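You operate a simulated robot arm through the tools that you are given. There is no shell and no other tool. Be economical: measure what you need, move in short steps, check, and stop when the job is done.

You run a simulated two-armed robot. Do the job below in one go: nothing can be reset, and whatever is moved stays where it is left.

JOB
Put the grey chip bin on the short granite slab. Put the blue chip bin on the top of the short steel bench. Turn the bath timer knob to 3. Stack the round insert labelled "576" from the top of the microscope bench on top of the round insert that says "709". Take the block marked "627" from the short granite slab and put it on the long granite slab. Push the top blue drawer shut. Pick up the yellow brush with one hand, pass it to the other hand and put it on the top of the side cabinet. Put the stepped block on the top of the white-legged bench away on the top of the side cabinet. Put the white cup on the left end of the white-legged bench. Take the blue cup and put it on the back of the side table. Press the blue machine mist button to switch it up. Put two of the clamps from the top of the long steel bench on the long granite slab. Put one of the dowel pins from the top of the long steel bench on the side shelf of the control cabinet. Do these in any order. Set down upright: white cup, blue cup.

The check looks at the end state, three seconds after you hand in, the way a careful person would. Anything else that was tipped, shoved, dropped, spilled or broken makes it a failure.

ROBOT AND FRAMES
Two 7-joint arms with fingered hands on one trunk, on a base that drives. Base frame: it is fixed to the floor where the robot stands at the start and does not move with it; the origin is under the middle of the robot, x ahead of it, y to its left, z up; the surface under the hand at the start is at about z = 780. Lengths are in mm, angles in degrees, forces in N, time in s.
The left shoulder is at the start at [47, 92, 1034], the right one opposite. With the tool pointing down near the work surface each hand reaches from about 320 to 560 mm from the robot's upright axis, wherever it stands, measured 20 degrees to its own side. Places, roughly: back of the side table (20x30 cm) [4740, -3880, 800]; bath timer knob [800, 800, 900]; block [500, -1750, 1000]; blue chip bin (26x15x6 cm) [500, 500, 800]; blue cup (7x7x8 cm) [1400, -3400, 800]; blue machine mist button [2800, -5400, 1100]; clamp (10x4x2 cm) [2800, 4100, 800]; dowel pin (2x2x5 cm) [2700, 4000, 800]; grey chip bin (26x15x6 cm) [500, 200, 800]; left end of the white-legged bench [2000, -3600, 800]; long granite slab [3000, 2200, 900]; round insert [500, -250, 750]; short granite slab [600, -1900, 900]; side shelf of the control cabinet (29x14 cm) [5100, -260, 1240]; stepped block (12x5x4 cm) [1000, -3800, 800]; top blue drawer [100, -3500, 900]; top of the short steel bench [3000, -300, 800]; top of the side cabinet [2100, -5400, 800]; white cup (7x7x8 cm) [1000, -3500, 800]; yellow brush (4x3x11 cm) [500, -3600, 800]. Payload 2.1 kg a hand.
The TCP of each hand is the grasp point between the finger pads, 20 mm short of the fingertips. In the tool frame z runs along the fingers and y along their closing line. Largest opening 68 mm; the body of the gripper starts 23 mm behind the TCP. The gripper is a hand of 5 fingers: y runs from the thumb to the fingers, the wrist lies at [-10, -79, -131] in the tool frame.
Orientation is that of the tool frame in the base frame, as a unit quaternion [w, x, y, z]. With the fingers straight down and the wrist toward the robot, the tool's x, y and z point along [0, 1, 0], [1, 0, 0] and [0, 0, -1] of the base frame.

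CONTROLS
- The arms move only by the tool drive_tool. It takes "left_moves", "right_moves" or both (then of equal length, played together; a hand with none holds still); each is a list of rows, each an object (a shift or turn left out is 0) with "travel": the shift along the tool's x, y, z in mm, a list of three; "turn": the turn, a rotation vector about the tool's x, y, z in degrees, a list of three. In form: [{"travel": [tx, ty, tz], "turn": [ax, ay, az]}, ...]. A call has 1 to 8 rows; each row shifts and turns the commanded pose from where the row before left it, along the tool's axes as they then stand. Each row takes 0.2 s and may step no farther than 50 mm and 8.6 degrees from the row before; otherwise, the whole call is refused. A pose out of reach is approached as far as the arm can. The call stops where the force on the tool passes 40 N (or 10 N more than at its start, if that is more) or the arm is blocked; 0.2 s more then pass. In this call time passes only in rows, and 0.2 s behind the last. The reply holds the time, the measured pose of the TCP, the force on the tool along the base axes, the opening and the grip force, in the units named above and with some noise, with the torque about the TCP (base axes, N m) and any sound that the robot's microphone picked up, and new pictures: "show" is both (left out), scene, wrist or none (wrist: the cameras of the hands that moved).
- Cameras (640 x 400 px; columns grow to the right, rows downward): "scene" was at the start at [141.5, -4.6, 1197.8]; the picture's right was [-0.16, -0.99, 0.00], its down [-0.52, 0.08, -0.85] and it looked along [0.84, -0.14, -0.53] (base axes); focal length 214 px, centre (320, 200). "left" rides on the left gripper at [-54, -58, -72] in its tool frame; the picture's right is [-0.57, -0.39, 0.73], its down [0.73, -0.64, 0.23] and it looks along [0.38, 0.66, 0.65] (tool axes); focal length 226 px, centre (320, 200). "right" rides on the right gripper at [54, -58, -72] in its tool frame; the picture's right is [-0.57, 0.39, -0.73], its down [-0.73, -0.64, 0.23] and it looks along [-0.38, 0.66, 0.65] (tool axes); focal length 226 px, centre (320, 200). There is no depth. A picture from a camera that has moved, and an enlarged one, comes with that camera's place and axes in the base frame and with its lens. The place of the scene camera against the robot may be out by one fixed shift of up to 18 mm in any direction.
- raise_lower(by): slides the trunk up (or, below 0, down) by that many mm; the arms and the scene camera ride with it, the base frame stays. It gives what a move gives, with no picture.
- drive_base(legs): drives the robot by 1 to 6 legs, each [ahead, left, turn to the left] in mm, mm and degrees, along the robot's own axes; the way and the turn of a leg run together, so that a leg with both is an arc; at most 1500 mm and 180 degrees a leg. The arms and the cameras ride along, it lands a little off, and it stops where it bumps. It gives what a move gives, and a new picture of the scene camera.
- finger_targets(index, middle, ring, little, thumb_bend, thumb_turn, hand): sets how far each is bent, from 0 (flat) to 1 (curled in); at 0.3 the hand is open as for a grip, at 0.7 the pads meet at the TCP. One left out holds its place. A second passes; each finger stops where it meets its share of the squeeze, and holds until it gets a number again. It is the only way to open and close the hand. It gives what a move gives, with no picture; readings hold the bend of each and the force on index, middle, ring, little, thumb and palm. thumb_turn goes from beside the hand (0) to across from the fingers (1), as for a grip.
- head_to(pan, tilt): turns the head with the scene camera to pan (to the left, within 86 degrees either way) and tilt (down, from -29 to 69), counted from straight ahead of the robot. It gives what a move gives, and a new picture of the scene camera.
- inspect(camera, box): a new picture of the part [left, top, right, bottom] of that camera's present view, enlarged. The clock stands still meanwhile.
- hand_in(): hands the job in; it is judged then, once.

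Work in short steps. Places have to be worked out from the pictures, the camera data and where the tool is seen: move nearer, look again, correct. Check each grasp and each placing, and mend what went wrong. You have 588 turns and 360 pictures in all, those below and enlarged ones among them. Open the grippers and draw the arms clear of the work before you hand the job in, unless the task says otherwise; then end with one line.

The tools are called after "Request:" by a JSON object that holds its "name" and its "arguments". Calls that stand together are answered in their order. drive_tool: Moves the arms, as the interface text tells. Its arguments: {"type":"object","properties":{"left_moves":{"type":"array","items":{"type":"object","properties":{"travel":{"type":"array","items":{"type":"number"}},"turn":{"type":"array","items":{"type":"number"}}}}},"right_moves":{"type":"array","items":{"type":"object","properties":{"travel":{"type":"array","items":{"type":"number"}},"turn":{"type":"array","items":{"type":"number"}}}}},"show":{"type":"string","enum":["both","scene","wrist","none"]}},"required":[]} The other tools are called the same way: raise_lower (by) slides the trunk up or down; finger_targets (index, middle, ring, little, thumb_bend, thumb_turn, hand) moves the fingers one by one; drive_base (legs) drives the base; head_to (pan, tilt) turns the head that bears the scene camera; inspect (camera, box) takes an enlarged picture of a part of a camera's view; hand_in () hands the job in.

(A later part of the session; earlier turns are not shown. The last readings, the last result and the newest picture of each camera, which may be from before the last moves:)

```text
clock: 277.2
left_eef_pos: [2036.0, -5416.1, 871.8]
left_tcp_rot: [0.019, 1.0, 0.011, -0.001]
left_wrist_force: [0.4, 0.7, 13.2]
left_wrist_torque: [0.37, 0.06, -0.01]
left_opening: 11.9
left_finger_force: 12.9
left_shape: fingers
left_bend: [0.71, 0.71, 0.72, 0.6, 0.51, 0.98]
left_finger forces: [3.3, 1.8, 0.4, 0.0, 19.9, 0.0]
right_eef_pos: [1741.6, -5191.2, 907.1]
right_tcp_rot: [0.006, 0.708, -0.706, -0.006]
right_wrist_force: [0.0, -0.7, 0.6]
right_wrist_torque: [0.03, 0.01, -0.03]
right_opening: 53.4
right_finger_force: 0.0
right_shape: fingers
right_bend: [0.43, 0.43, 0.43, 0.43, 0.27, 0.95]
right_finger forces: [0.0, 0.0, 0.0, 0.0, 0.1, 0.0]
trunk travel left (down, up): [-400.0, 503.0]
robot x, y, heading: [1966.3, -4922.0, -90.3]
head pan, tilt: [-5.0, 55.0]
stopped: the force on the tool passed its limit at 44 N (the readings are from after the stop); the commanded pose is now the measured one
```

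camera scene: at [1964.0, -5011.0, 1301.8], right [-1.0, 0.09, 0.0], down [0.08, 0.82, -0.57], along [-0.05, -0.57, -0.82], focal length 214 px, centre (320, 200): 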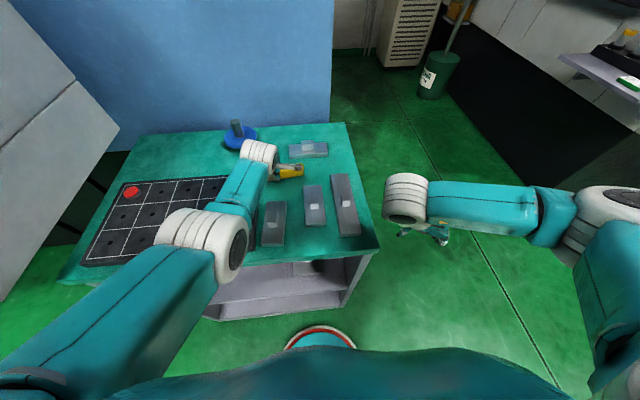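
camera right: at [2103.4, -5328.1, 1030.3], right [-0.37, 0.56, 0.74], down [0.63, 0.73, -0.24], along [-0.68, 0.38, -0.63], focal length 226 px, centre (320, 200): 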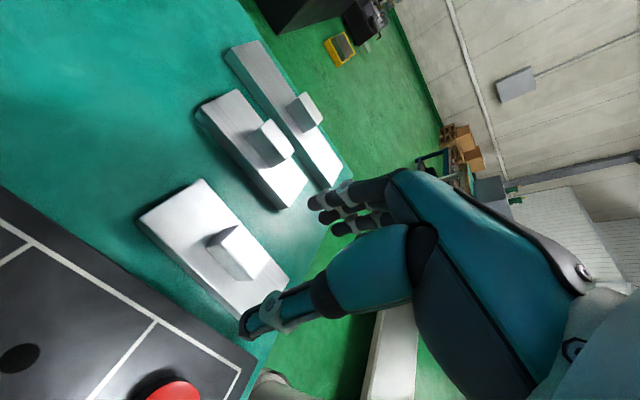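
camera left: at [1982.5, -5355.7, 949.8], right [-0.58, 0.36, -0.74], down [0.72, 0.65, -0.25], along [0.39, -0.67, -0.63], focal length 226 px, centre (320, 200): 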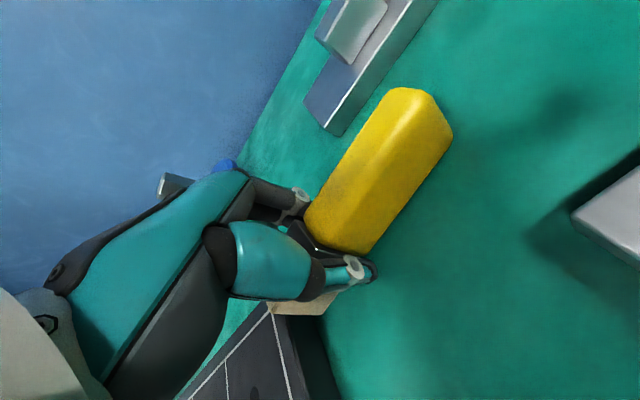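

Thumb tip touches the top; the brush is only a few mm above. I open the hand to set it down.

Request:
{"name": "raise_lower", "arguments": {"by": 2}}

Request:
{"name": "finger_targets", "arguments": {"hand": "left", "index": 0.45, "middle": 0.45, "ring": 0.45, "little": 0.4, "thumb_bend": 0.35}}

Request:
{"name": "raise_lower", "arguments": {"by": 90}}

Request:
{"name": "drive_tool", "arguments": {"left_moves": [{"travel": [0, 0, 0]}], "show": "both"}}

```text
clock: 277.7
left_eef_pos: [2036.8, -5414.5, 871.2]
left_tcp_rot: [0.016, 1.0, 0.012, -0.002]
left_wrist_force: [-1.3, 0.9, 4.8]
left_wrist_torque: [0.1, 0.06, -0.01]
left_opening: 11.4
left_finger_force: 8.0
left_shape: fingers
left_bend: [0.71, 0.71, 0.72, 0.6, 0.52, 0.98]
left_finger forces: [3.6, 2.1, 0.7, 0.0, 10.5, 0.0]
right_eef_pos: [1741.5, -5192.5, 909.5]
right_tcp_rot: [0.005, 0.708, -0.706, -0.007]
right_wrist_force: [-0.2, 0.0, 0.4]
right_wrist_torque: [-0.02, 0.03, -0.04]
right_opening: 53.7
right_finger_force: 0.1
right_shape: fingers
right_bend: [0.43, 0.43, 0.43, 0.43, 0.27, 0.95]
right_finger forces: [0.0, 0.0, 0.1, 0.0, 0.2, 0.0]
trunk travel left (down, up): [-402.0, 501.0]
robot x, y, heading: [1966.7, -4920.8, -90.2]
head pan, tilt: [-5.0, 55.0]
```

```text
clock: 278.7
left_eef_pos: [2038.7, -5415.0, 871.9]
left_tcp_rot: [0.015, 1.0, 0.012, -0.001]
left_wrist_force: [-0.1, 0.1, 0.2]
left_wrist_torque: [-0.02, 0.03, 0.0]
left_opening: 45.5
left_finger_force: 0.0
left_shape: fingers
left_bend: [0.45, 0.45, 0.45, 0.4, 0.35, 0.96]
left_finger forces: [0.0, 0.0, 0.0, 0.0, 0.0, 0.1]
right_eef_pos: [1741.5, -5193.1, 908.2]
right_tcp_rot: [0.005, 0.708, -0.706, -0.007]
right_wrist_force: [0.6, -0.5, 0.3]
right_wrist_torque: [0.01, 0.02, 0.04]
right_opening: 53.5
right_finger_force: 0.0
right_shape: fingers
right_bend: [0.43, 0.43, 0.43, 0.43, 0.27, 0.95]
right_finger forces: [0.0, 0.0, 0.1, 0.0, 0.0, 0.1]
trunk travel left (down, up): [-402.0, 501.0]
robot x, y, heading: [1965.2, -4917.8, -90.6]
head pan, tilt: [-5.0, 55.0]
```

```text
clock: 279.9
left_eef_pos: [2036.9, -5416.8, 962.8]
left_tcp_rot: [0.016, 1.0, 0.012, -0.001]
left_wrist_force: [-0.6, -0.3, -0.3]
left_wrist_torque: [0.0, 0.0, 0.0]
left_opening: 45.7
left_finger_force: 0.1
left_shape: fingers
left_bend: [0.45, 0.45, 0.45, 0.4, 0.35, 0.96]
left_finger forces: [0.0, 0.1, 0.0, 0.0, 0.0, 0.1]
right_eef_pos: [1742.0, -5192.9, 999.6]
right_tcp_rot: [0.006, 0.709, -0.705, -0.007]
right_wrist_force: [0.0, -0.6, -0.6]
right_wrist_torque: [-0.01, -0.01, -0.01]
right_opening: 53.4
right_finger_force: 0.0
right_shape: fingers
right_bend: [0.43, 0.43, 0.43, 0.43, 0.27, 0.95]
right_finger forces: [0.1, 0.1, 0.1, 0.0, 0.0, 0.0]
trunk travel left (down, up): [-492.0, 411.0]
robot x, y, heading: [1964.3, -4923.0, -90.2]
head pan, tilt: [-5.0, 55.0]
```

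```text
clock: 280.3
left_eef_pos: [2036.2, -5415.2, 961.5]
left_tcp_rot: [0.016, 1.0, 0.012, -0.001]
left_wrist_force: [0.5, 0.5, -0.2]
left_wrist_torque: [0.02, -0.01, 0.02]
left_opening: 45.5
left_finger_force: 0.0
left_shape: fingers
left_bend: [0.45, 0.45, 0.45, 0.4, 0.35, 0.96]
left_finger forces: [0.0, 0.0, 0.0, 0.0, 0.0, 0.1]
right_eef_pos: [1739.9, -5193.1, 999.2]
right_tcp_rot: [0.006, 0.708, -0.706, -0.007]
right_wrist_force: [0.2, -0.5, -0.1]
right_wrist_torque: [0.0, -0.01, -0.07]
right_opening: 53.6
right_finger_force: 0.1
right_shape: fingers
right_bend: [0.43, 0.43, 0.43, 0.43, 0.27, 0.95]
right_finger forces: [0.0, 0.0, 0.0, 0.1, 0.1, 0.1]
trunk travel left (down, up): [-492.0, 411.0]
robot x, y, heading: [1965.8, -4921.6, -90.5]
head pan, tilt: [-5.0, 55.0]
camera scene: at [1964.0, -5003.4, 1383.3], right [-1.0, 0.09, 0.0], down [0.08, 0.82, -0.57], along [-0.05, -0.57, -0.82], focal length 214 px, centre (320, 200)
camera left: at [1982.3, -5356.9, 1033.2], right [-0.58, 0.35, -0.74], down [0.72, 0.65, -0.25], along [0.39, -0.67, -0.63], focal length 226 px, centre (320, 200)
```

scene: 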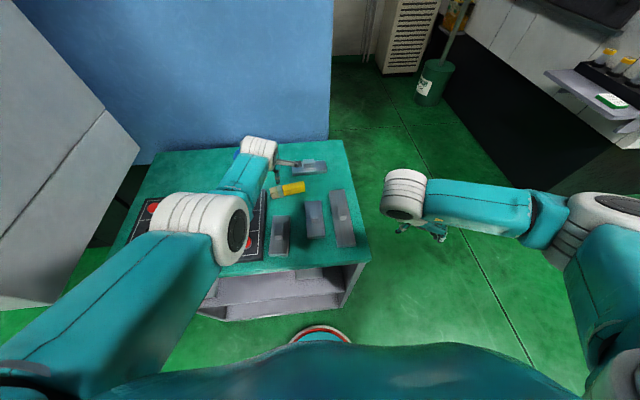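
left: 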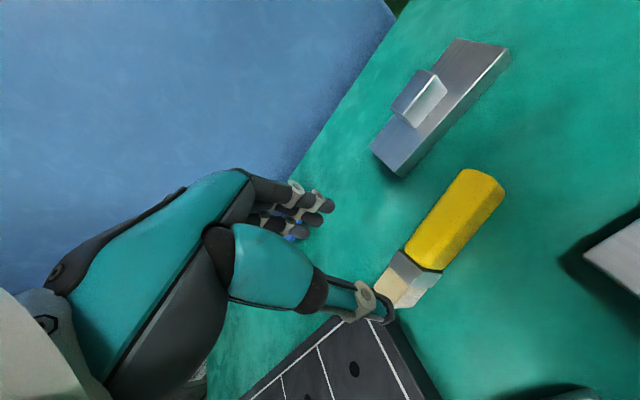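

Brush lies on the cabinet top, clear of everything. Next the mist button: back away, move left (+x), and look at the machine's panel.

Request:
{"name": "drive_base", "arguments": {"legs": [[-330, 0, 0], [0, 900, 0.4]]}}

Request:
{"name": "head_to", "arguments": {"pan": 0, "tilt": 10}}

```text
clock: 286.9
left_eef_pos: [2950.0, -5091.4, 963.5]
left_tcp_rot: [0.015, 1.0, 0.016, -0.001]
left_wrist_force: [-0.6, -0.5, -0.6]
left_wrist_torque: [-0.03, 0.01, 0.02]
left_opening: 45.6
left_finger_force: 0.1
left_shape: fingers
left_bend: [0.45, 0.45, 0.45, 0.4, 0.35, 0.96]
left_finger forces: [0.1, 0.0, 0.1, 0.0, 0.1, 0.0]
right_eef_pos: [2651.2, -4870.4, 999.8]
right_tcp_rot: [0.006, 0.712, -0.702, -0.007]
right_wrist_force: [-0.3, -0.6, -0.2]
right_wrist_torque: [0.0, 0.02, 0.0]
right_opening: 53.6
right_finger_force: 0.0
right_shape: fingers
right_bend: [0.43, 0.43, 0.43, 0.43, 0.27, 0.95]
right_finger forces: [0.0, 0.0, 0.0, 0.0, 0.0, 0.1]
trunk travel left (down, up): [-492.0, 411.0]
robot x, y, heading: [2877.3, -4595.4, -89.7]
head pan, tilt: [-5.0, 55.0]
camera scene: at [2872.9, -4678.9, 1383.3], right [-1.0, 0.08, 0.0], down [0.07, 0.82, -0.57], along [-0.05, -0.57, -0.82], focal length 214 px, centre (320, 200)
```

scene: 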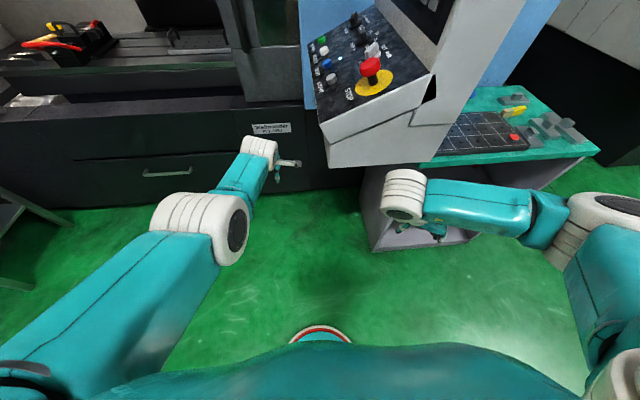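

```text
clock: 288.0
left_eef_pos: [2948.9, -5090.5, 962.8]
left_tcp_rot: [0.016, 1.0, 0.015, -0.002]
left_wrist_force: [-0.2, 0.1, 0.2]
left_wrist_torque: [0.01, -0.01, 0.01]
left_opening: 45.8
left_finger_force: 0.0
left_shape: fingers
left_bend: [0.45, 0.45, 0.45, 0.4, 0.35, 0.96]
left_finger forces: [0.0, 0.0, 0.0, 0.1, 0.0, 0.0]
right_eef_pos: [2652.1, -4870.1, 998.2]
right_tcp_rot: [0.005, 0.712, -0.702, -0.007]
right_wrist_force: [0.0, 0.6, -0.3]
right_wrist_torque: [0.0, -0.04, 0.01]
right_opening: 53.5
right_finger_force: 0.1
right_shape: fingers
right_bend: [0.43, 0.43, 0.43, 0.43, 0.27, 0.95]
right_finger forces: [0.0, 0.0, 0.0, 0.0, 0.0, 0.0]
trunk travel left (down, up): [-492.0, 411.0]
robot x, y, heading: [2872.8, -4596.9, -90.1]
head pan, tilt: [0.0, 10.0]
camera scene: at [2879.0, -4700.1, 1451.6], right [-1.0, 0.0, 0.0], down [0.0, 0.17, -0.98], along [0.0, -0.98, -0.17], focal length 214 px, centre (320, 200)
```

scene: 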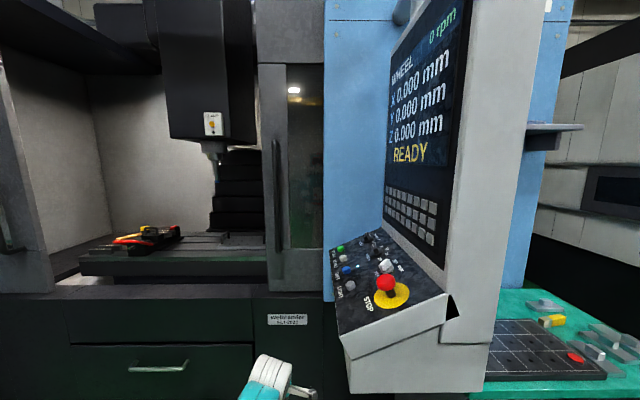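

Request:
{"name": "inspect", "arguments": {"camera": "scene", "box": [325, 225, 455, 325]}}

```text
4.00 times, centred on (390, 275) of scene
camera zoom: at [2879.0, -4700.1, 1451.6], right [-1.0, 0.0, 0.0], down [0.0, 0.17, -0.98], along [0.0, -0.98, -0.17], focal length 858 px, centre (40, -100)
```

zoom: 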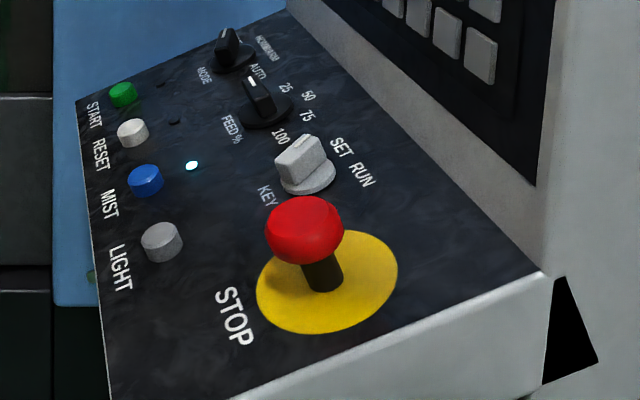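

The blue MIST button is at about (2788,−5405,1078), with an indicator beside it. I'll press with the left index finger: extend index, curl the others; tuck the right hand back.

Request:
{"name": "finger_targets", "arguments": {"hand": "left", "index": 0.35, "middle": 1.0, "ring": 1.0, "little": 1.0, "thumb_bend": 0.3, "thumb_turn": 0.0}}

Request:
{"name": "drive_tool", "arguments": {"right_moves": [{"travel": [-20, 0, 0]}, {"travel": [0, 0, 0]}], "left_moves": [{"travel": [-40, -30, 0]}, {"travel": [0, -40, 0]}], "show": "wrist"}}

```text
clock: 289.0
left_eef_pos: [2949.3, -5090.3, 962.2]
left_tcp_rot: [0.016, 1.0, 0.015, -0.002]
left_wrist_force: [-0.5, 0.5, 0.2]
left_wrist_torque: [0.0, 0.02, 0.01]
left_opening: 86.8
left_finger_force: 0.1
left_shape: fingers
left_bend: [0.35, 1.0, 1.0, 1.0, 0.3, 0.0]
left_finger forces: [0.1, 0.0, 0.1, 0.0, 0.0, 0.0]
right_eef_pos: [2652.5, -4870.6, 998.2]
right_tcp_rot: [0.006, 0.711, -0.703, -0.007]
right_wrist_force: [-0.5, 0.0, 0.2]
right_wrist_torque: [0.0, 0.01, 0.01]
right_opening: 53.3
right_finger_force: 0.0
right_shape: fingers
right_bend: [0.43, 0.43, 0.43, 0.43, 0.27, 0.95]
right_finger forces: [0.0, 0.0, 0.0, 0.0, 0.0, 0.1]
trunk travel left (down, up): [-492.0, 411.0]
robot x, y, heading: [2873.2, -4593.5, -90.1]
head pan, tilt: [0.0, 10.0]
```

```text
clock: 289.6
left_eef_pos: [2908.4, -5021.3, 956.5]
left_tcp_rot: [0.015, 1.0, 0.016, -0.001]
left_wrist_force: [0.7, -0.1, -1.6]
left_wrist_torque: [0.02, 0.02, 0.01]
left_opening: 86.8
left_finger_force: 0.1
left_shape: fingers
left_bend: [0.35, 1.0, 1.0, 1.0, 0.3, 0.0]
left_finger forces: [0.0, 0.0, 0.1, 0.0, 0.0, 0.1]
right_eef_pos: [2652.1, -4849.5, 999.3]
right_tcp_rot: [0.006, 0.712, -0.703, -0.007]
right_wrist_force: [-0.5, 0.1, -0.4]
right_wrist_torque: [0.01, -0.03, 0.03]
right_opening: 53.7
right_finger_force: 0.0
right_shape: fingers
right_bend: [0.43, 0.43, 0.43, 0.43, 0.27, 0.95]
right_finger forces: [0.0, 0.0, 0.0, 0.1, 0.0, 0.0]
trunk travel left (down, up): [-492.0, 411.0]
robot x, y, heading: [2874.4, -4595.4, -90.0]
head pan, tilt: [0.0, 10.0]
camera right: at [2711.8, -4903.0, 1070.0], right [-0.38, 0.56, 0.74], down [0.63, 0.74, -0.24], along [-0.68, 0.37, -0.63], focal length 226 px, centre (320, 200)
camera left: at [2852.0, -4962.9, 1028.4], right [-0.58, 0.35, -0.74], down [0.71, 0.66, -0.25], along [0.4, -0.67, -0.63], focal length 226 px, centre (320, 200)
```

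right: 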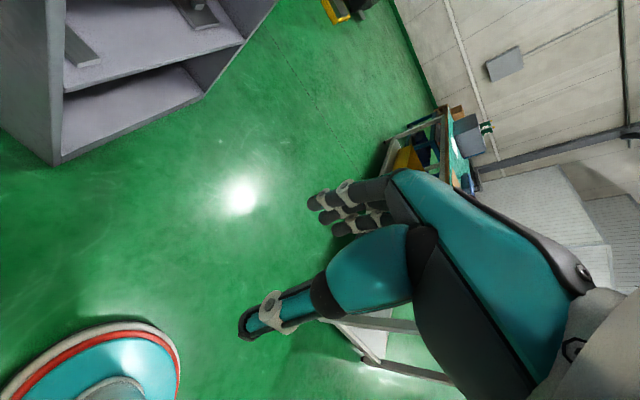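
left: 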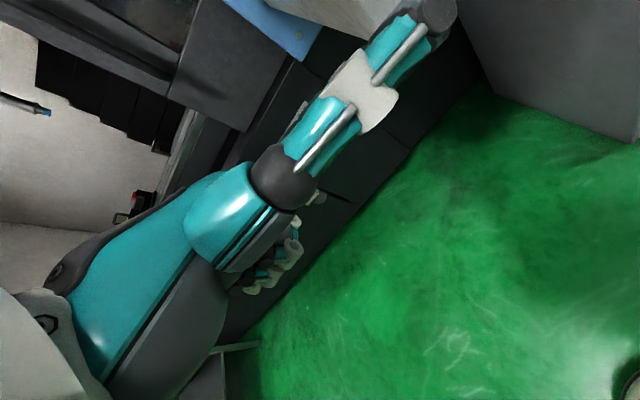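

The thumb sticks out in that pose. I tuck it across the palm instead and look again.

Request:
{"name": "finger_targets", "arguments": {"hand": "left", "thumb_bend": 1.0, "thumb_turn": 0.98, "index": 0.3}}

Request:
{"name": "inspect", "arguments": {"camera": "left", "box": [160, 100, 480, 300]}}

```text
clock: 290.6
left_eef_pos: [2907.5, -5022.2, 958.1]
left_tcp_rot: [0.016, 1.0, 0.016, -0.001]
left_wrist_force: [0.0, -0.2, -0.2]
left_wrist_torque: [0.02, -0.01, -0.02]
left_opening: 13.6
left_finger_force: 0.1
left_shape: fingers
left_bend: [0.29, 1.0, 1.0, 1.0, 0.99, 0.99]
left_finger forces: [0.0, 0.1, 0.0, 0.1, 0.1, 0.0]
right_eef_pos: [2651.6, -4849.9, 1000.1]
right_tcp_rot: [0.006, 0.712, -0.702, -0.007]
right_wrist_force: [0.9, 0.2, 0.3]
right_wrist_torque: [0.0, -0.02, 0.01]
right_opening: 53.5
right_finger_force: 0.1
right_shape: fingers
right_bend: [0.43, 0.43, 0.43, 0.43, 0.27, 0.95]
right_finger forces: [0.0, 0.0, 0.1, 0.0, 0.0, 0.1]
trunk travel left (down, up): [-492.0, 411.0]
robot x, y, heading: [2874.7, -4594.7, -89.9]
head pan, tilt: [0.0, 10.0]
```

```text
2.00 times, centred on (320, 200) of left
camera zoom: at [2852.2, -4963.6, 1028.6], right [-0.58, 0.35, -0.74], down [0.71, 0.66, -0.25], along [0.4, -0.67, -0.63], focal length 452 px, centre (320, 200)
```

zoom: 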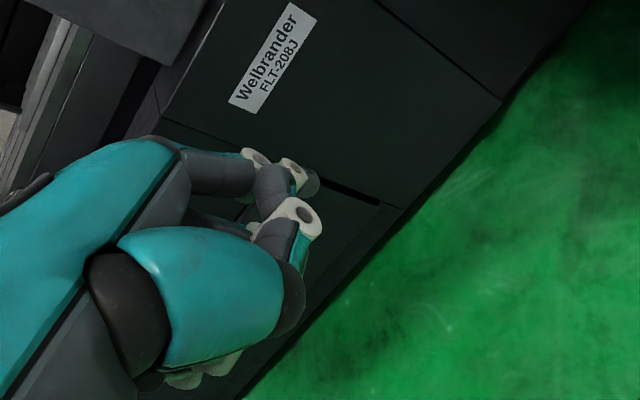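

I raise the trunk 200 and move closer, keeping the left hand on the user side (+x) of the panel, for a wrist-camera fix.

Request:
{"name": "raise_lower", "arguments": {"by": 210}}

Request:
{"name": "drive_base", "arguments": {"legs": [[120, -30, 0]]}}

Request:
{"name": "head_to", "arguments": {"pan": -10, "tilt": 40}}

Request:
{"name": "drive_tool", "arguments": {"left_moves": [{"travel": [0, 0, 0]}], "show": "wrist"}}

```text
clock: 292.8
left_eef_pos: [2907.0, -5021.0, 1169.9]
left_tcp_rot: [0.016, 1.0, 0.016, -0.001]
left_wrist_force: [-0.6, 0.3, 0.0]
left_wrist_torque: [0.02, 0.02, -0.05]
left_opening: 13.5
left_finger_force: 0.0
left_shape: fingers
left_bend: [0.29, 1.0, 1.0, 1.0, 0.99, 0.99]
left_finger forces: [0.0, 0.0, 0.0, 0.0, 0.1, 0.0]
right_eef_pos: [2651.2, -4851.0, 1208.4]
right_tcp_rot: [0.005, 0.712, -0.703, -0.006]
right_wrist_force: [0.1, 0.3, -0.3]
right_wrist_torque: [-0.01, 0.02, -0.02]
right_opening: 53.4
right_finger_force: 0.0
right_shape: fingers
right_bend: [0.43, 0.43, 0.43, 0.43, 0.27, 0.95]
right_finger forces: [0.1, 0.0, 0.0, 0.0, 0.0, 0.0]
trunk travel left (down, up): [-702.0, 201.0]
robot x, y, heading: [2870.6, -4595.3, -89.8]
head pan, tilt: [0.0, 10.0]
```

```text
clock: 294.1
left_eef_pos: [2876.7, -5143.5, 1169.3]
left_tcp_rot: [0.015, 1.0, 0.016, -0.002]
left_wrist_force: [0.5, -0.2, -1.0]
left_wrist_torque: [0.04, 0.04, 0.01]
left_opening: 14.0
left_finger_force: 0.1
left_shape: fingers
left_bend: [0.29, 1.0, 1.0, 1.0, 0.99, 0.99]
left_finger forces: [0.0, 0.0, 0.1, 0.0, 0.0, 0.0]
right_eef_pos: [2620.0, -4971.1, 1208.3]
right_tcp_rot: [0.005, 0.71, -0.704, -0.008]
right_wrist_force: [-0.2, 0.2, -0.4]
right_wrist_torque: [-0.01, -0.02, -0.01]
right_opening: 53.4
right_finger_force: 0.0
right_shape: fingers
right_bend: [0.43, 0.43, 0.43, 0.43, 0.27, 0.95]
right_finger forces: [0.0, 0.1, 0.1, 0.1, 0.1, 0.0]
trunk travel left (down, up): [-702.0, 201.0]
robot x, y, heading: [2844.2, -4718.0, -90.0]
head pan, tilt: [0.0, 10.0]
camera scene: at [2848.7, -4812.6, 1661.9], right [-1.0, 0.0, 0.0], down [0.0, 0.17, -0.98], along [0.0, -0.98, -0.17], focal length 214 px, centre (320, 200)
```

scene: 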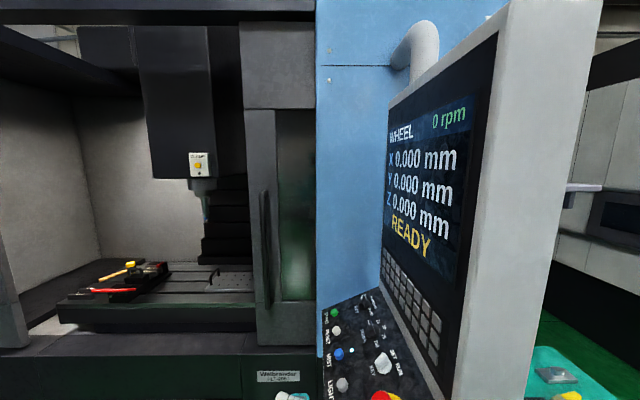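

```text
clock: 295.0
left_eef_pos: [2876.4, -5140.9, 1170.1]
left_tcp_rot: [0.017, 1.0, 0.014, -0.001]
left_wrist_force: [-0.1, 0.0, 1.2]
left_wrist_torque: [0.03, -0.03, 0.01]
left_opening: 13.4
left_finger_force: 0.0
left_shape: fingers
left_bend: [0.29, 1.0, 1.0, 1.0, 0.99, 0.99]
left_finger forces: [0.1, 0.0, 0.0, 0.0, 0.0, 0.0]
right_eef_pos: [2622.0, -4970.0, 1209.6]
right_tcp_rot: [0.005, 0.711, -0.703, -0.007]
right_wrist_force: [1.0, 0.7, 0.1]
right_wrist_torque: [0.04, 0.02, -0.04]
right_opening: 53.5
right_finger_force: 0.0
right_shape: fingers
right_bend: [0.43, 0.43, 0.43, 0.43, 0.27, 0.95]
right_finger forces: [0.1, 0.0, 0.0, 0.0, 0.1, 0.0]
trunk travel left (down, up): [-702.0, 201.0]
robot x, y, heading: [2844.3, -4719.5, -89.9]
head pan, tilt: [-10.0, 40.0]
camera scene: at [2834.4, -4801.7, 1614.4], right [-0.98, 0.17, 0.0], down [0.11, 0.63, -0.77], along [-0.13, -0.76, -0.64], focal length 214 px, centre (320, 200)
```

scene: 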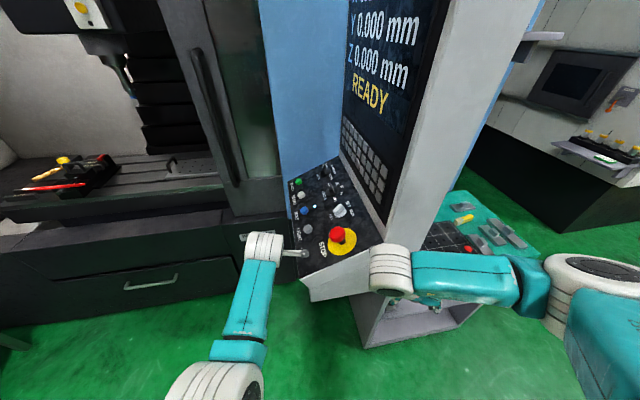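

```text
clock: 295.4
left_eef_pos: [2876.9, -5143.1, 1170.5]
left_tcp_rot: [0.016, 1.0, 0.015, -0.001]
left_wrist_force: [0.5, -0.4, -0.4]
left_wrist_torque: [0.0, 0.0, -0.02]
left_opening: 13.4
left_finger_force: 0.0
left_shape: fingers
left_bend: [0.29, 1.0, 1.0, 1.0, 0.99, 0.99]
left_finger forces: [0.0, 0.1, 0.0, 0.1, 0.0, 0.1]
right_eef_pos: [2621.0, -4970.7, 1208.6]
right_tcp_rot: [0.006, 0.71, -0.704, -0.007]
right_wrist_force: [-0.1, -0.6, -0.2]
right_wrist_torque: [-0.01, -0.03, 0.0]
right_opening: 53.4
right_finger_force: 0.0
right_shape: fingers
right_bend: [0.43, 0.43, 0.43, 0.43, 0.27, 0.95]
right_finger forces: [0.1, 0.1, 0.0, 0.0, 0.0, 0.1]
trunk travel left (down, up): [-702.0, 201.0]
robot x, y, heading: [2845.0, -4709.8, -90.1]
head pan, tilt: [-10.0, 40.0]
camera left: at [2821.4, -5083.7, 1241.2], right [-0.58, 0.35, -0.74], down [0.71, 0.65, -0.25], along [0.4, -0.67, -0.63], focal length 226 px, centre (320, 200)
```

left: 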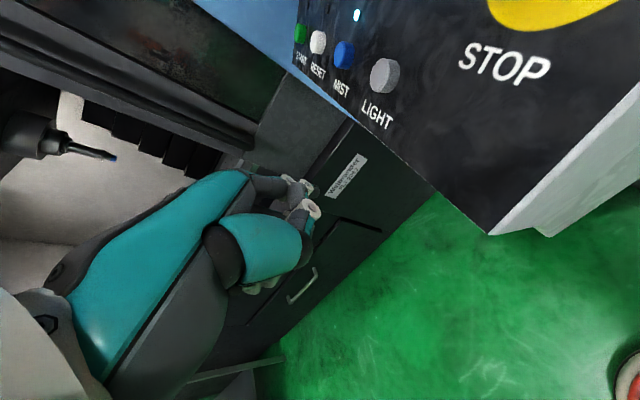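

Mist estimated near (2792,−5345,1105). I move the left hand closer for a second wrist fix.

Request:
{"name": "drive_tool", "arguments": {"left_moves": [{"travel": [0, 45, -15]}, {"travel": [0, 40, -15]}], "show": "wrist"}}

Request:
{"name": "inspect", "arguments": {"camera": "left", "box": [260, 0, 460, 130]}}

```text
clock: 296.0
left_eef_pos: [2885.9, -5210.8, 1206.7]
left_tcp_rot: [0.017, 1.0, 0.016, -0.003]
left_wrist_force: [-0.4, 0.4, 0.2]
left_wrist_torque: [0.0, -0.01, 0.03]
left_opening: 14.0
left_finger_force: 0.0
left_shape: fingers
left_bend: [0.29, 1.0, 1.0, 1.0, 0.99, 0.99]
left_finger forces: [0.0, 0.0, 0.1, 0.1, 0.1, 0.0]
left hand out of reach, approached as far as the arm can: row 2
right_eef_pos: [2622.5, -4969.9, 1208.7]
right_tcp_rot: [0.006, 0.711, -0.703, -0.006]
right_wrist_force: [-0.7, -0.1, 0.3]
right_wrist_torque: [-0.01, 0.0, 0.0]
right_opening: 53.6
right_finger_force: 0.0
right_shape: fingers
right_bend: [0.43, 0.43, 0.43, 0.43, 0.27, 0.95]
right_finger forces: [0.1, 0.0, 0.0, 0.0, 0.0, 0.0]
trunk travel left (down, up): [-702.0, 201.0]
robot x, y, heading: [2841.8, -4718.6, -90.2]
head pan, tilt: [-10.0, 40.0]
camera left: at [2831.7, -5152.4, 1278.1], right [-0.58, 0.34, -0.74], down [0.71, 0.65, -0.26], along [0.39, -0.67, -0.62], focal length 226 px, centre (320, 200)
```

left: 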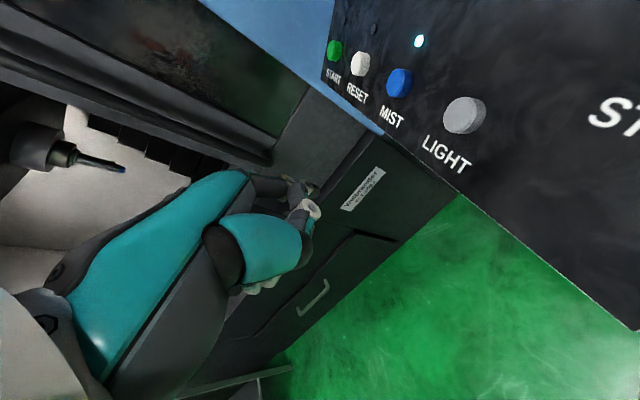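

```text
3.08 times, centred on (360, 65) of left
camera zoom: at [2831.7, -5152.4, 1278.1], right [-0.58, 0.34, -0.74], down [0.71, 0.65, -0.26], along [0.39, -0.67, -0.62], focal length 696 px, centre (197, 615)
```

zoom: 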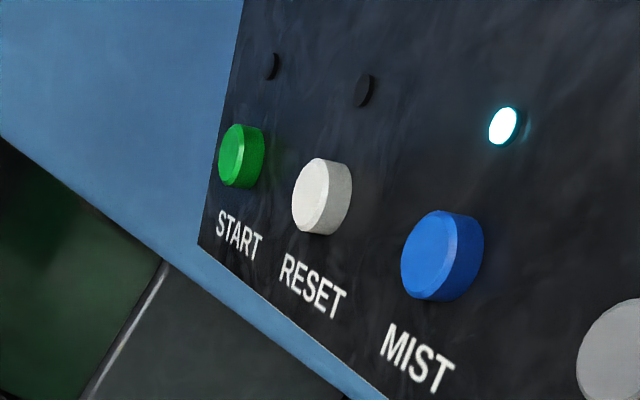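

The MIST indicator is lit now; the button is at ≈(2788,−5378,1087) on a ~45° panel. The right hand can press it more safely from further left, so I retract the left hand, prepare the right index, and reposition the base.

Request:
{"name": "finger_targets", "arguments": {"hand": "right", "index": 0.3, "middle": 1.0, "ring": 1.0, "little": 1.0, "thumb_bend": 1.0}}

Request:
{"name": "drive_tool", "arguments": {"left_moves": [{"travel": [0, -48, 0]}, {"travel": [10, -48, 0]}, {"travel": [20, -44, 0]}], "show": "none"}}

Request:
{"name": "drive_base", "arguments": {"legs": [[0, 180, 0], [90, 0, 0]]}}

Request:
{"name": "drive_tool", "arguments": {"right_moves": [{"travel": [0, 0, 0]}], "show": "wrist"}}

```text
clock: 297.0
left_eef_pos: [2886.5, -5211.7, 1206.4]
left_tcp_rot: [0.015, 1.0, 0.015, -0.001]
left_wrist_force: [0.0, -1.7, -0.4]
left_wrist_torque: [0.01, -0.01, 0.04]
left_opening: 13.8
left_finger_force: 0.1
left_shape: fingers
left_bend: [0.29, 1.0, 1.0, 1.0, 0.99, 0.99]
left_finger forces: [0.0, 0.0, 0.1, 0.0, 0.1, 0.0]
right_eef_pos: [2621.6, -4969.7, 1209.3]
right_tcp_rot: [0.006, 0.711, -0.703, -0.007]
right_wrist_force: [0.5, 0.2, 0.0]
right_wrist_torque: [-0.01, -0.03, 0.0]
right_opening: 12.5
right_finger_force: 0.0
right_shape: fingers
right_bend: [0.29, 1.0, 1.0, 1.0, 0.98, 1.0]
right_finger forces: [0.1, 0.1, 0.1, 0.0, 0.1, 0.1]
trunk travel left (down, up): [-702.0, 201.0]
robot x, y, heading: [2843.4, -4717.3, -89.9]
head pan, tilt: [-10.0, 40.0]
```

```text
clock: 298.0
left_eef_pos: [2911.4, -5095.3, 1230.5]
left_tcp_rot: [0.06, 0.998, 0.018, -0.001]
left_wrist_force: [0.1, -0.7, -0.5]
left_wrist_torque: [-0.03, 0.03, 0.0]
left_opening: 13.6
left_finger_force: 0.1
left_shape: fingers
left_bend: [0.29, 1.0, 1.0, 1.0, 0.99, 0.99]
left_finger forces: [0.1, 0.1, 0.0, 0.1, 0.1, 0.1]
right_eef_pos: [2621.4, -4969.9, 1209.6]
right_tcp_rot: [0.005, 0.711, -0.703, -0.007]
right_wrist_force: [0.5, 0.1, 0.1]
right_wrist_torque: [-0.02, 0.03, 0.03]
right_opening: 12.4
right_finger_force: 0.0
right_shape: fingers
right_bend: [0.29, 1.0, 1.0, 1.0, 0.98, 1.0]
right_finger forces: [0.1, 0.0, 0.0, 0.0, 0.1, 0.0]
trunk travel left (down, up): [-702.0, 201.0]
robot x, y, heading: [2845.3, -4718.3, -89.6]
head pan, tilt: [-10.0, 40.0]
stopped in row 3 (left hand): the arm was blocked; the commanded pose is now the measured one
```

```text
clock: 300.2
left_eef_pos: [3092.8, -5186.2, 1229.9]
left_tcp_rot: [0.06, 0.998, 0.018, -0.001]
left_wrist_force: [-0.3, -0.8, 0.0]
left_wrist_torque: [0.0, 0.03, 0.01]
left_opening: 13.9
left_finger_force: 0.0
left_shape: fingers
left_bend: [0.29, 1.0, 1.0, 1.0, 0.99, 0.99]
left_finger forces: [0.0, 0.1, 0.1, 0.0, 0.1, 0.0]
right_eef_pos: [2801.1, -5060.5, 1207.5]
right_tcp_rot: [0.005, 0.712, -0.702, -0.007]
right_wrist_force: [0.2, -0.2, 0.1]
right_wrist_torque: [-0.01, -0.01, -0.01]
right_opening: 12.6
right_finger_force: 0.2
right_shape: fingers
right_bend: [0.29, 1.0, 1.0, 1.0, 0.98, 1.0]
right_finger forces: [0.1, 0.1, 0.0, 0.1, 0.0, 0.0]
trunk travel left (down, up): [-702.0, 201.0]
robot x, y, heading: [3022.4, -4803.6, -90.0]
head pan, tilt: [-10.0, 40.0]
camera scene: at [3015.1, -4892.9, 1614.2], right [-0.99, 0.17, 0.0], down [0.11, 0.63, -0.77], along [-0.13, -0.75, -0.64], focal length 214 px, centre (320, 200)
```

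scene: 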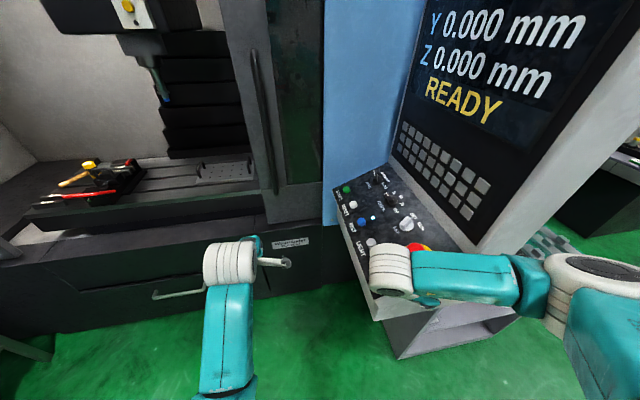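

```text
clock: 300.6
left_eef_pos: [3092.6, -5185.4, 1230.1]
left_tcp_rot: [0.061, 0.998, 0.018, -0.001]
left_wrist_force: [0.7, -0.2, 0.6]
left_wrist_torque: [0.0, 0.02, -0.02]
left_opening: 13.5
left_finger_force: 0.1
left_shape: fingers
left_bend: [0.29, 1.0, 1.0, 1.0, 0.99, 0.99]
left_finger forces: [0.1, 0.1, 0.0, 0.1, 0.1, 0.0]
right_eef_pos: [2803.3, -5060.4, 1208.7]
right_tcp_rot: [0.006, 0.711, -0.703, -0.007]
right_wrist_force: [0.6, 0.8, -0.8]
right_wrist_torque: [0.0, 0.01, 0.02]
right_opening: 12.8
right_finger_force: 0.1
right_shape: fingers
right_bend: [0.29, 1.0, 1.0, 1.0, 0.98, 1.0]
right_finger forces: [0.0, 0.0, 0.0, 0.0, 0.0, 0.1]
trunk travel left (down, up): [-702.0, 201.0]
robot x, y, heading: [3022.0, -4803.9, -89.8]
head pan, tilt: [-10.0, 40.0]
camera right: at [2863.0, -5114.1, 1279.3], right [-0.38, 0.56, 0.74], down [0.63, 0.74, -0.24], along [-0.68, 0.37, -0.63], focal length 226 px, centre (320, 200)
```

right: 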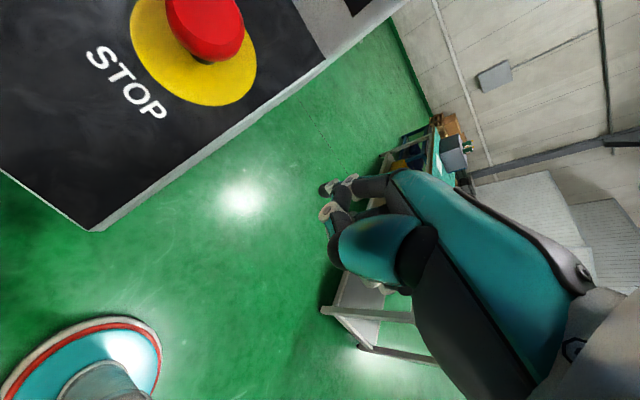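

The E-stop is close to the path, so I first move the right hand 65 mm away (+x), then advance the base.

Request:
{"name": "drive_tool", "arguments": {"right_moves": [{"travel": [0, -35, 0]}, {"travel": [0, -35, 0]}], "show": "none"}}

Request:
{"name": "drive_base", "arguments": {"legs": [[130, 0, 0]]}}

Request:
{"name": "drive_tool", "arguments": {"right_moves": [{"travel": [40, 0, 0]}, {"travel": [40, 0, 0]}], "show": "wrist"}}

```text
clock: 301.2
left_eef_pos: [3093.8, -5185.5, 1230.2]
left_tcp_rot: [0.062, 0.998, 0.018, -0.002]
left_wrist_force: [0.0, -1.0, -0.1]
left_wrist_torque: [0.04, 0.02, 0.01]
left_opening: 13.8
left_finger_force: 0.0
left_shape: fingers
left_bend: [0.29, 1.0, 1.0, 1.0, 0.99, 0.99]
left_finger forces: [0.0, 0.0, 0.1, 0.0, 0.0, 0.0]
right_eef_pos: [2871.8, -5058.9, 1207.0]
right_tcp_rot: [0.006, 0.712, -0.703, -0.007]
right_wrist_force: [0.2, 0.4, 0.1]
right_wrist_torque: [0.0, -0.01, 0.01]
right_opening: 12.8
right_finger_force: 0.1
right_shape: fingers
right_bend: [0.29, 1.0, 1.0, 1.0, 0.98, 1.0]
right_finger forces: [0.0, 0.0, 0.0, 0.1, 0.1, 0.0]
trunk travel left (down, up): [-702.0, 201.0]
robot x, y, heading: [3026.0, -4802.2, -89.8]
head pan, tilt: [-10.0, 40.0]
```

```text
clock: 302.5
left_eef_pos: [3092.1, -5318.3, 1230.4]
left_tcp_rot: [0.06, 0.998, 0.018, -0.001]
left_wrist_force: [-0.6, -0.1, 0.3]
left_wrist_torque: [0.0, -0.02, 0.0]
left_opening: 13.7
left_finger_force: 0.0
left_shape: fingers
left_bend: [0.29, 1.0, 1.0, 1.0, 0.99, 0.99]
left_finger forces: [0.0, 0.0, 0.0, 0.1, 0.0, 0.0]
right_eef_pos: [2872.3, -5192.1, 1207.8]
right_tcp_rot: [0.005, 0.711, -0.703, -0.007]
right_wrist_force: [0.0, 0.1, 0.2]
right_wrist_torque: [-0.01, 0.0, 0.0]
right_opening: 12.7
right_finger_force: 0.0
right_shape: fingers
right_bend: [0.29, 1.0, 1.0, 1.0, 0.98, 1.0]
right_finger forces: [0.1, 0.1, 0.1, 0.0, 0.0, 0.0]
trunk travel left (down, up): [-702.0, 201.0]
robot x, y, heading: [3024.4, -4937.4, -90.3]
head pan, tilt: [-10.0, 40.0]
camera scene: at [3015.2, -5023.9, 1614.2], right [-0.98, 0.17, 0.0], down [0.11, 0.63, -0.77], along [-0.13, -0.75, -0.64], focal length 214 px, centre (320, 200)
```

scene: 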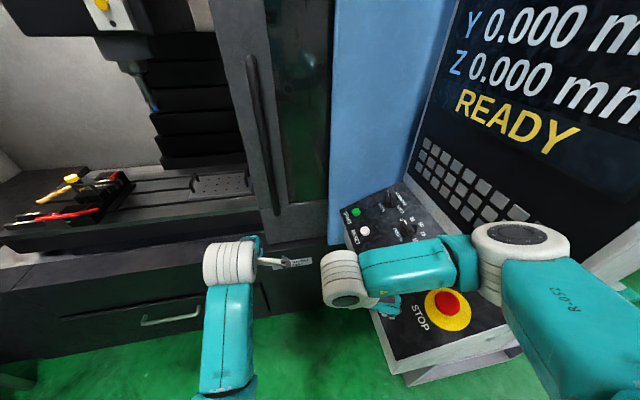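

```text
clock: 303.1
left_eef_pos: [3092.7, -5317.0, 1231.0]
left_tcp_rot: [0.062, 0.998, 0.017, -0.002]
left_wrist_force: [0.1, -0.8, 0.4]
left_wrist_torque: [-0.01, -0.01, -0.02]
left_opening: 13.5
left_finger_force: 0.0
left_shape: fingers
left_bend: [0.29, 1.0, 1.0, 1.0, 0.99, 0.99]
left_finger forces: [0.0, 0.0, 0.1, 0.0, 0.0, 0.0]
right_eef_pos: [2873.9, -5270.5, 1207.3]
right_tcp_rot: [0.005, 0.711, -0.703, -0.007]
right_wrist_force: [0.0, -0.3, -0.2]
right_wrist_torque: [0.0, -0.01, 0.05]
right_opening: 12.3
right_finger_force: 0.1
right_shape: fingers
right_bend: [0.29, 1.0, 1.0, 1.0, 0.98, 1.0]
right_finger forces: [0.1, 0.0, 0.1, 0.1, 0.1, 0.0]
trunk travel left (down, up): [-702.0, 201.0]
robot x, y, heading: [3025.4, -4934.4, -89.9]
head pan, tilt: [-10.0, 40.0]
camera right: at [2933.5, -5325.4, 1277.9], right [-0.38, 0.56, 0.74], down [0.63, 0.74, -0.24], along [-0.68, 0.37, -0.63], focal length 226 px, centre (320, 200)
```

right: 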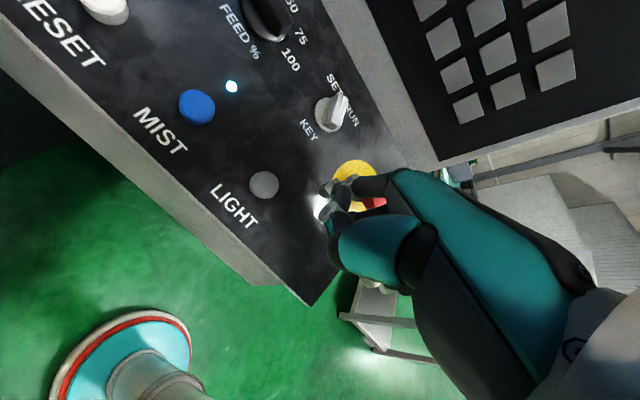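

Triangulated MIST at (2788,−5373,1093). I move the right hand to a pre-press pose above it.

Request:
{"name": "drive_tool", "arguments": {"right_moves": [{"travel": [34, 8, 10]}, {"travel": [34, 8, 10]}, {"travel": [34, 8, 17]}], "show": "wrist"}}

Request:
{"name": "inspect", "arguments": {"camera": "right", "box": [180, 100, 400, 260]}}

```text
clock: 303.9
left_eef_pos: [3091.9, -5316.2, 1231.6]
left_tcp_rot: [0.061, 0.998, 0.017, -0.002]
left_wrist_force: [-0.1, -0.2, -0.2]
left_wrist_torque: [0.0, -0.01, 0.0]
left_opening: 13.4
left_finger_force: 0.0
left_shape: fingers
left_bend: [0.29, 1.0, 1.0, 1.0, 0.99, 0.99]
left_finger forces: [0.0, 0.0, 0.0, 0.1, 0.0, 0.1]
right_eef_pos: [2848.5, -5358.1, 1176.0]
right_tcp_rot: [0.006, 0.713, -0.702, -0.007]
right_wrist_force: [0.1, 0.2, -0.2]
right_wrist_torque: [-0.02, -0.01, -0.07]
right_opening: 12.6
right_finger_force: 0.1
right_shape: fingers
right_bend: [0.29, 1.0, 1.0, 1.0, 0.98, 1.0]
right_finger forces: [0.0, 0.0, 0.1, 0.0, 0.1, 0.0]
right hand out of reach, approached as far as the arm can: row 3
trunk travel left (down, up): [-702.0, 201.0]
robot x, y, heading: [3025.7, -4937.0, -90.3]
head pan, tilt: [-10.0, 40.0]
camera right: at [2908.7, -5411.0, 1246.7], right [-0.38, 0.56, 0.74], down [0.62, 0.74, -0.24], along [-0.68, 0.37, -0.63], focal length 226 px, centre (320, 200)
```

right: 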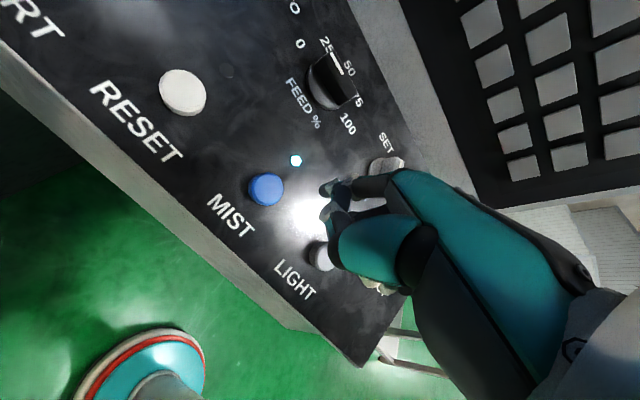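

```text
2.50 times, centred on (290, 180) of right
camera zoom: at [2908.7, -5411.0, 1246.7], right [-0.38, 0.56, 0.74], down [0.62, 0.74, -0.24], along [-0.68, 0.37, -0.63], focal length 565 px, centre (395, 250)
```

zoom: 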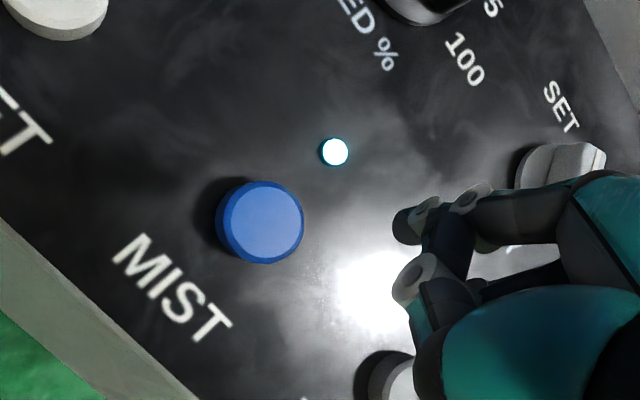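

Tip needs to move about (−17,−11,−66). I advance the base 15 mm to relieve the reach limit, then descend with a slight −x motion.

Request:
{"name": "drive_base", "arguments": {"legs": [[16, 0, 0]]}}

Request:
{"name": "drive_tool", "arguments": {"right_moves": [{"travel": [0, 8, 20]}, {"travel": [0, 8, 20]}], "show": "wrist"}}

```text
clock: 304.7
left_eef_pos: [3093.0, -5333.8, 1232.1]
left_tcp_rot: [0.061, 0.998, 0.018, -0.001]
left_wrist_force: [0.5, -0.9, 0.3]
left_wrist_torque: [-0.03, -0.03, 0.04]
left_opening: 13.6
left_finger_force: 0.0
left_shape: fingers
left_bend: [0.29, 1.0, 1.0, 1.0, 0.99, 0.99]
left_finger forces: [0.1, 0.0, 0.1, 0.1, 0.0, 0.0]
right_eef_pos: [2846.7, -5374.9, 1176.6]
right_tcp_rot: [0.005, 0.71, -0.704, -0.007]
right_wrist_force: [-1.2, 0.3, -0.1]
right_wrist_torque: [0.0, -0.01, 0.01]
right_opening: 12.6
right_finger_force: 0.1
right_shape: fingers
right_bend: [0.29, 1.0, 1.0, 1.0, 0.98, 1.0]
right_finger forces: [0.1, 0.0, 0.0, 0.0, 0.0, 0.0]
trunk travel left (down, up): [-702.0, 201.0]
robot x, y, heading: [3024.5, -4952.9, -90.0]
head pan, tilt: [-10.0, 40.0]
camera scene: at [3015.4, -5040.2, 1614.2], right [-0.98, 0.17, 0.0], down [0.11, 0.63, -0.77], along [-0.13, -0.75, -0.64], focal length 214 px, centre (320, 200)
```

scene: 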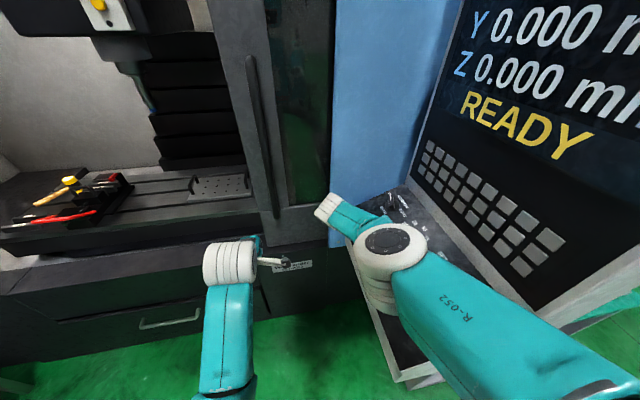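

```text
clock: 305.3
left_eef_pos: [3092.1, -5332.7, 1232.1]
left_tcp_rot: [0.061, 0.998, 0.018, -0.001]
left_wrist_force: [0.3, -0.1, 0.3]
left_wrist_torque: [0.01, 0.02, 0.02]
left_opening: 13.6
left_finger_force: 0.0
left_shape: fingers
left_bend: [0.29, 1.0, 1.0, 1.0, 0.99, 0.99]
left_finger forces: [0.1, 0.0, 0.0, 0.0, 0.0, 0.1]
right_eef_pos: [2828.0, -5357.5, 1141.2]
right_tcp_rot: [0.005, 0.711, -0.703, -0.007]
right_wrist_force: [-0.7, 0.0, -0.1]
right_wrist_torque: [0.01, 0.0, -0.01]
right_opening: 12.5
right_finger_force: 0.1
right_shape: fingers
right_bend: [0.29, 1.0, 1.0, 1.0, 0.98, 1.0]
right_finger forces: [0.0, 0.0, 0.0, 0.1, 0.0, 0.0]
right hand out of reach, approached as far as the arm can: row 1, 2
trunk travel left (down, up): [-702.0, 201.0]
robot x, y, heading: [3023.9, -4953.7, -90.3]
head pan, tilt: [-10.0, 40.0]
camera right: at [2888.1, -5412.1, 1211.6], right [-0.38, 0.56, 0.74], down [0.63, 0.74, -0.24], along [-0.68, 0.37, -0.63], focal length 226 px, centre (320, 200)
```

right: 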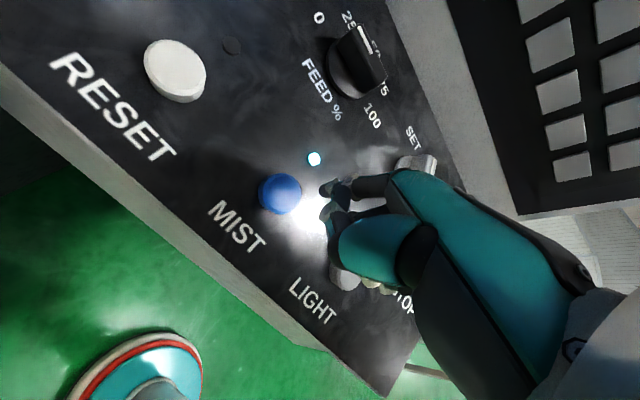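

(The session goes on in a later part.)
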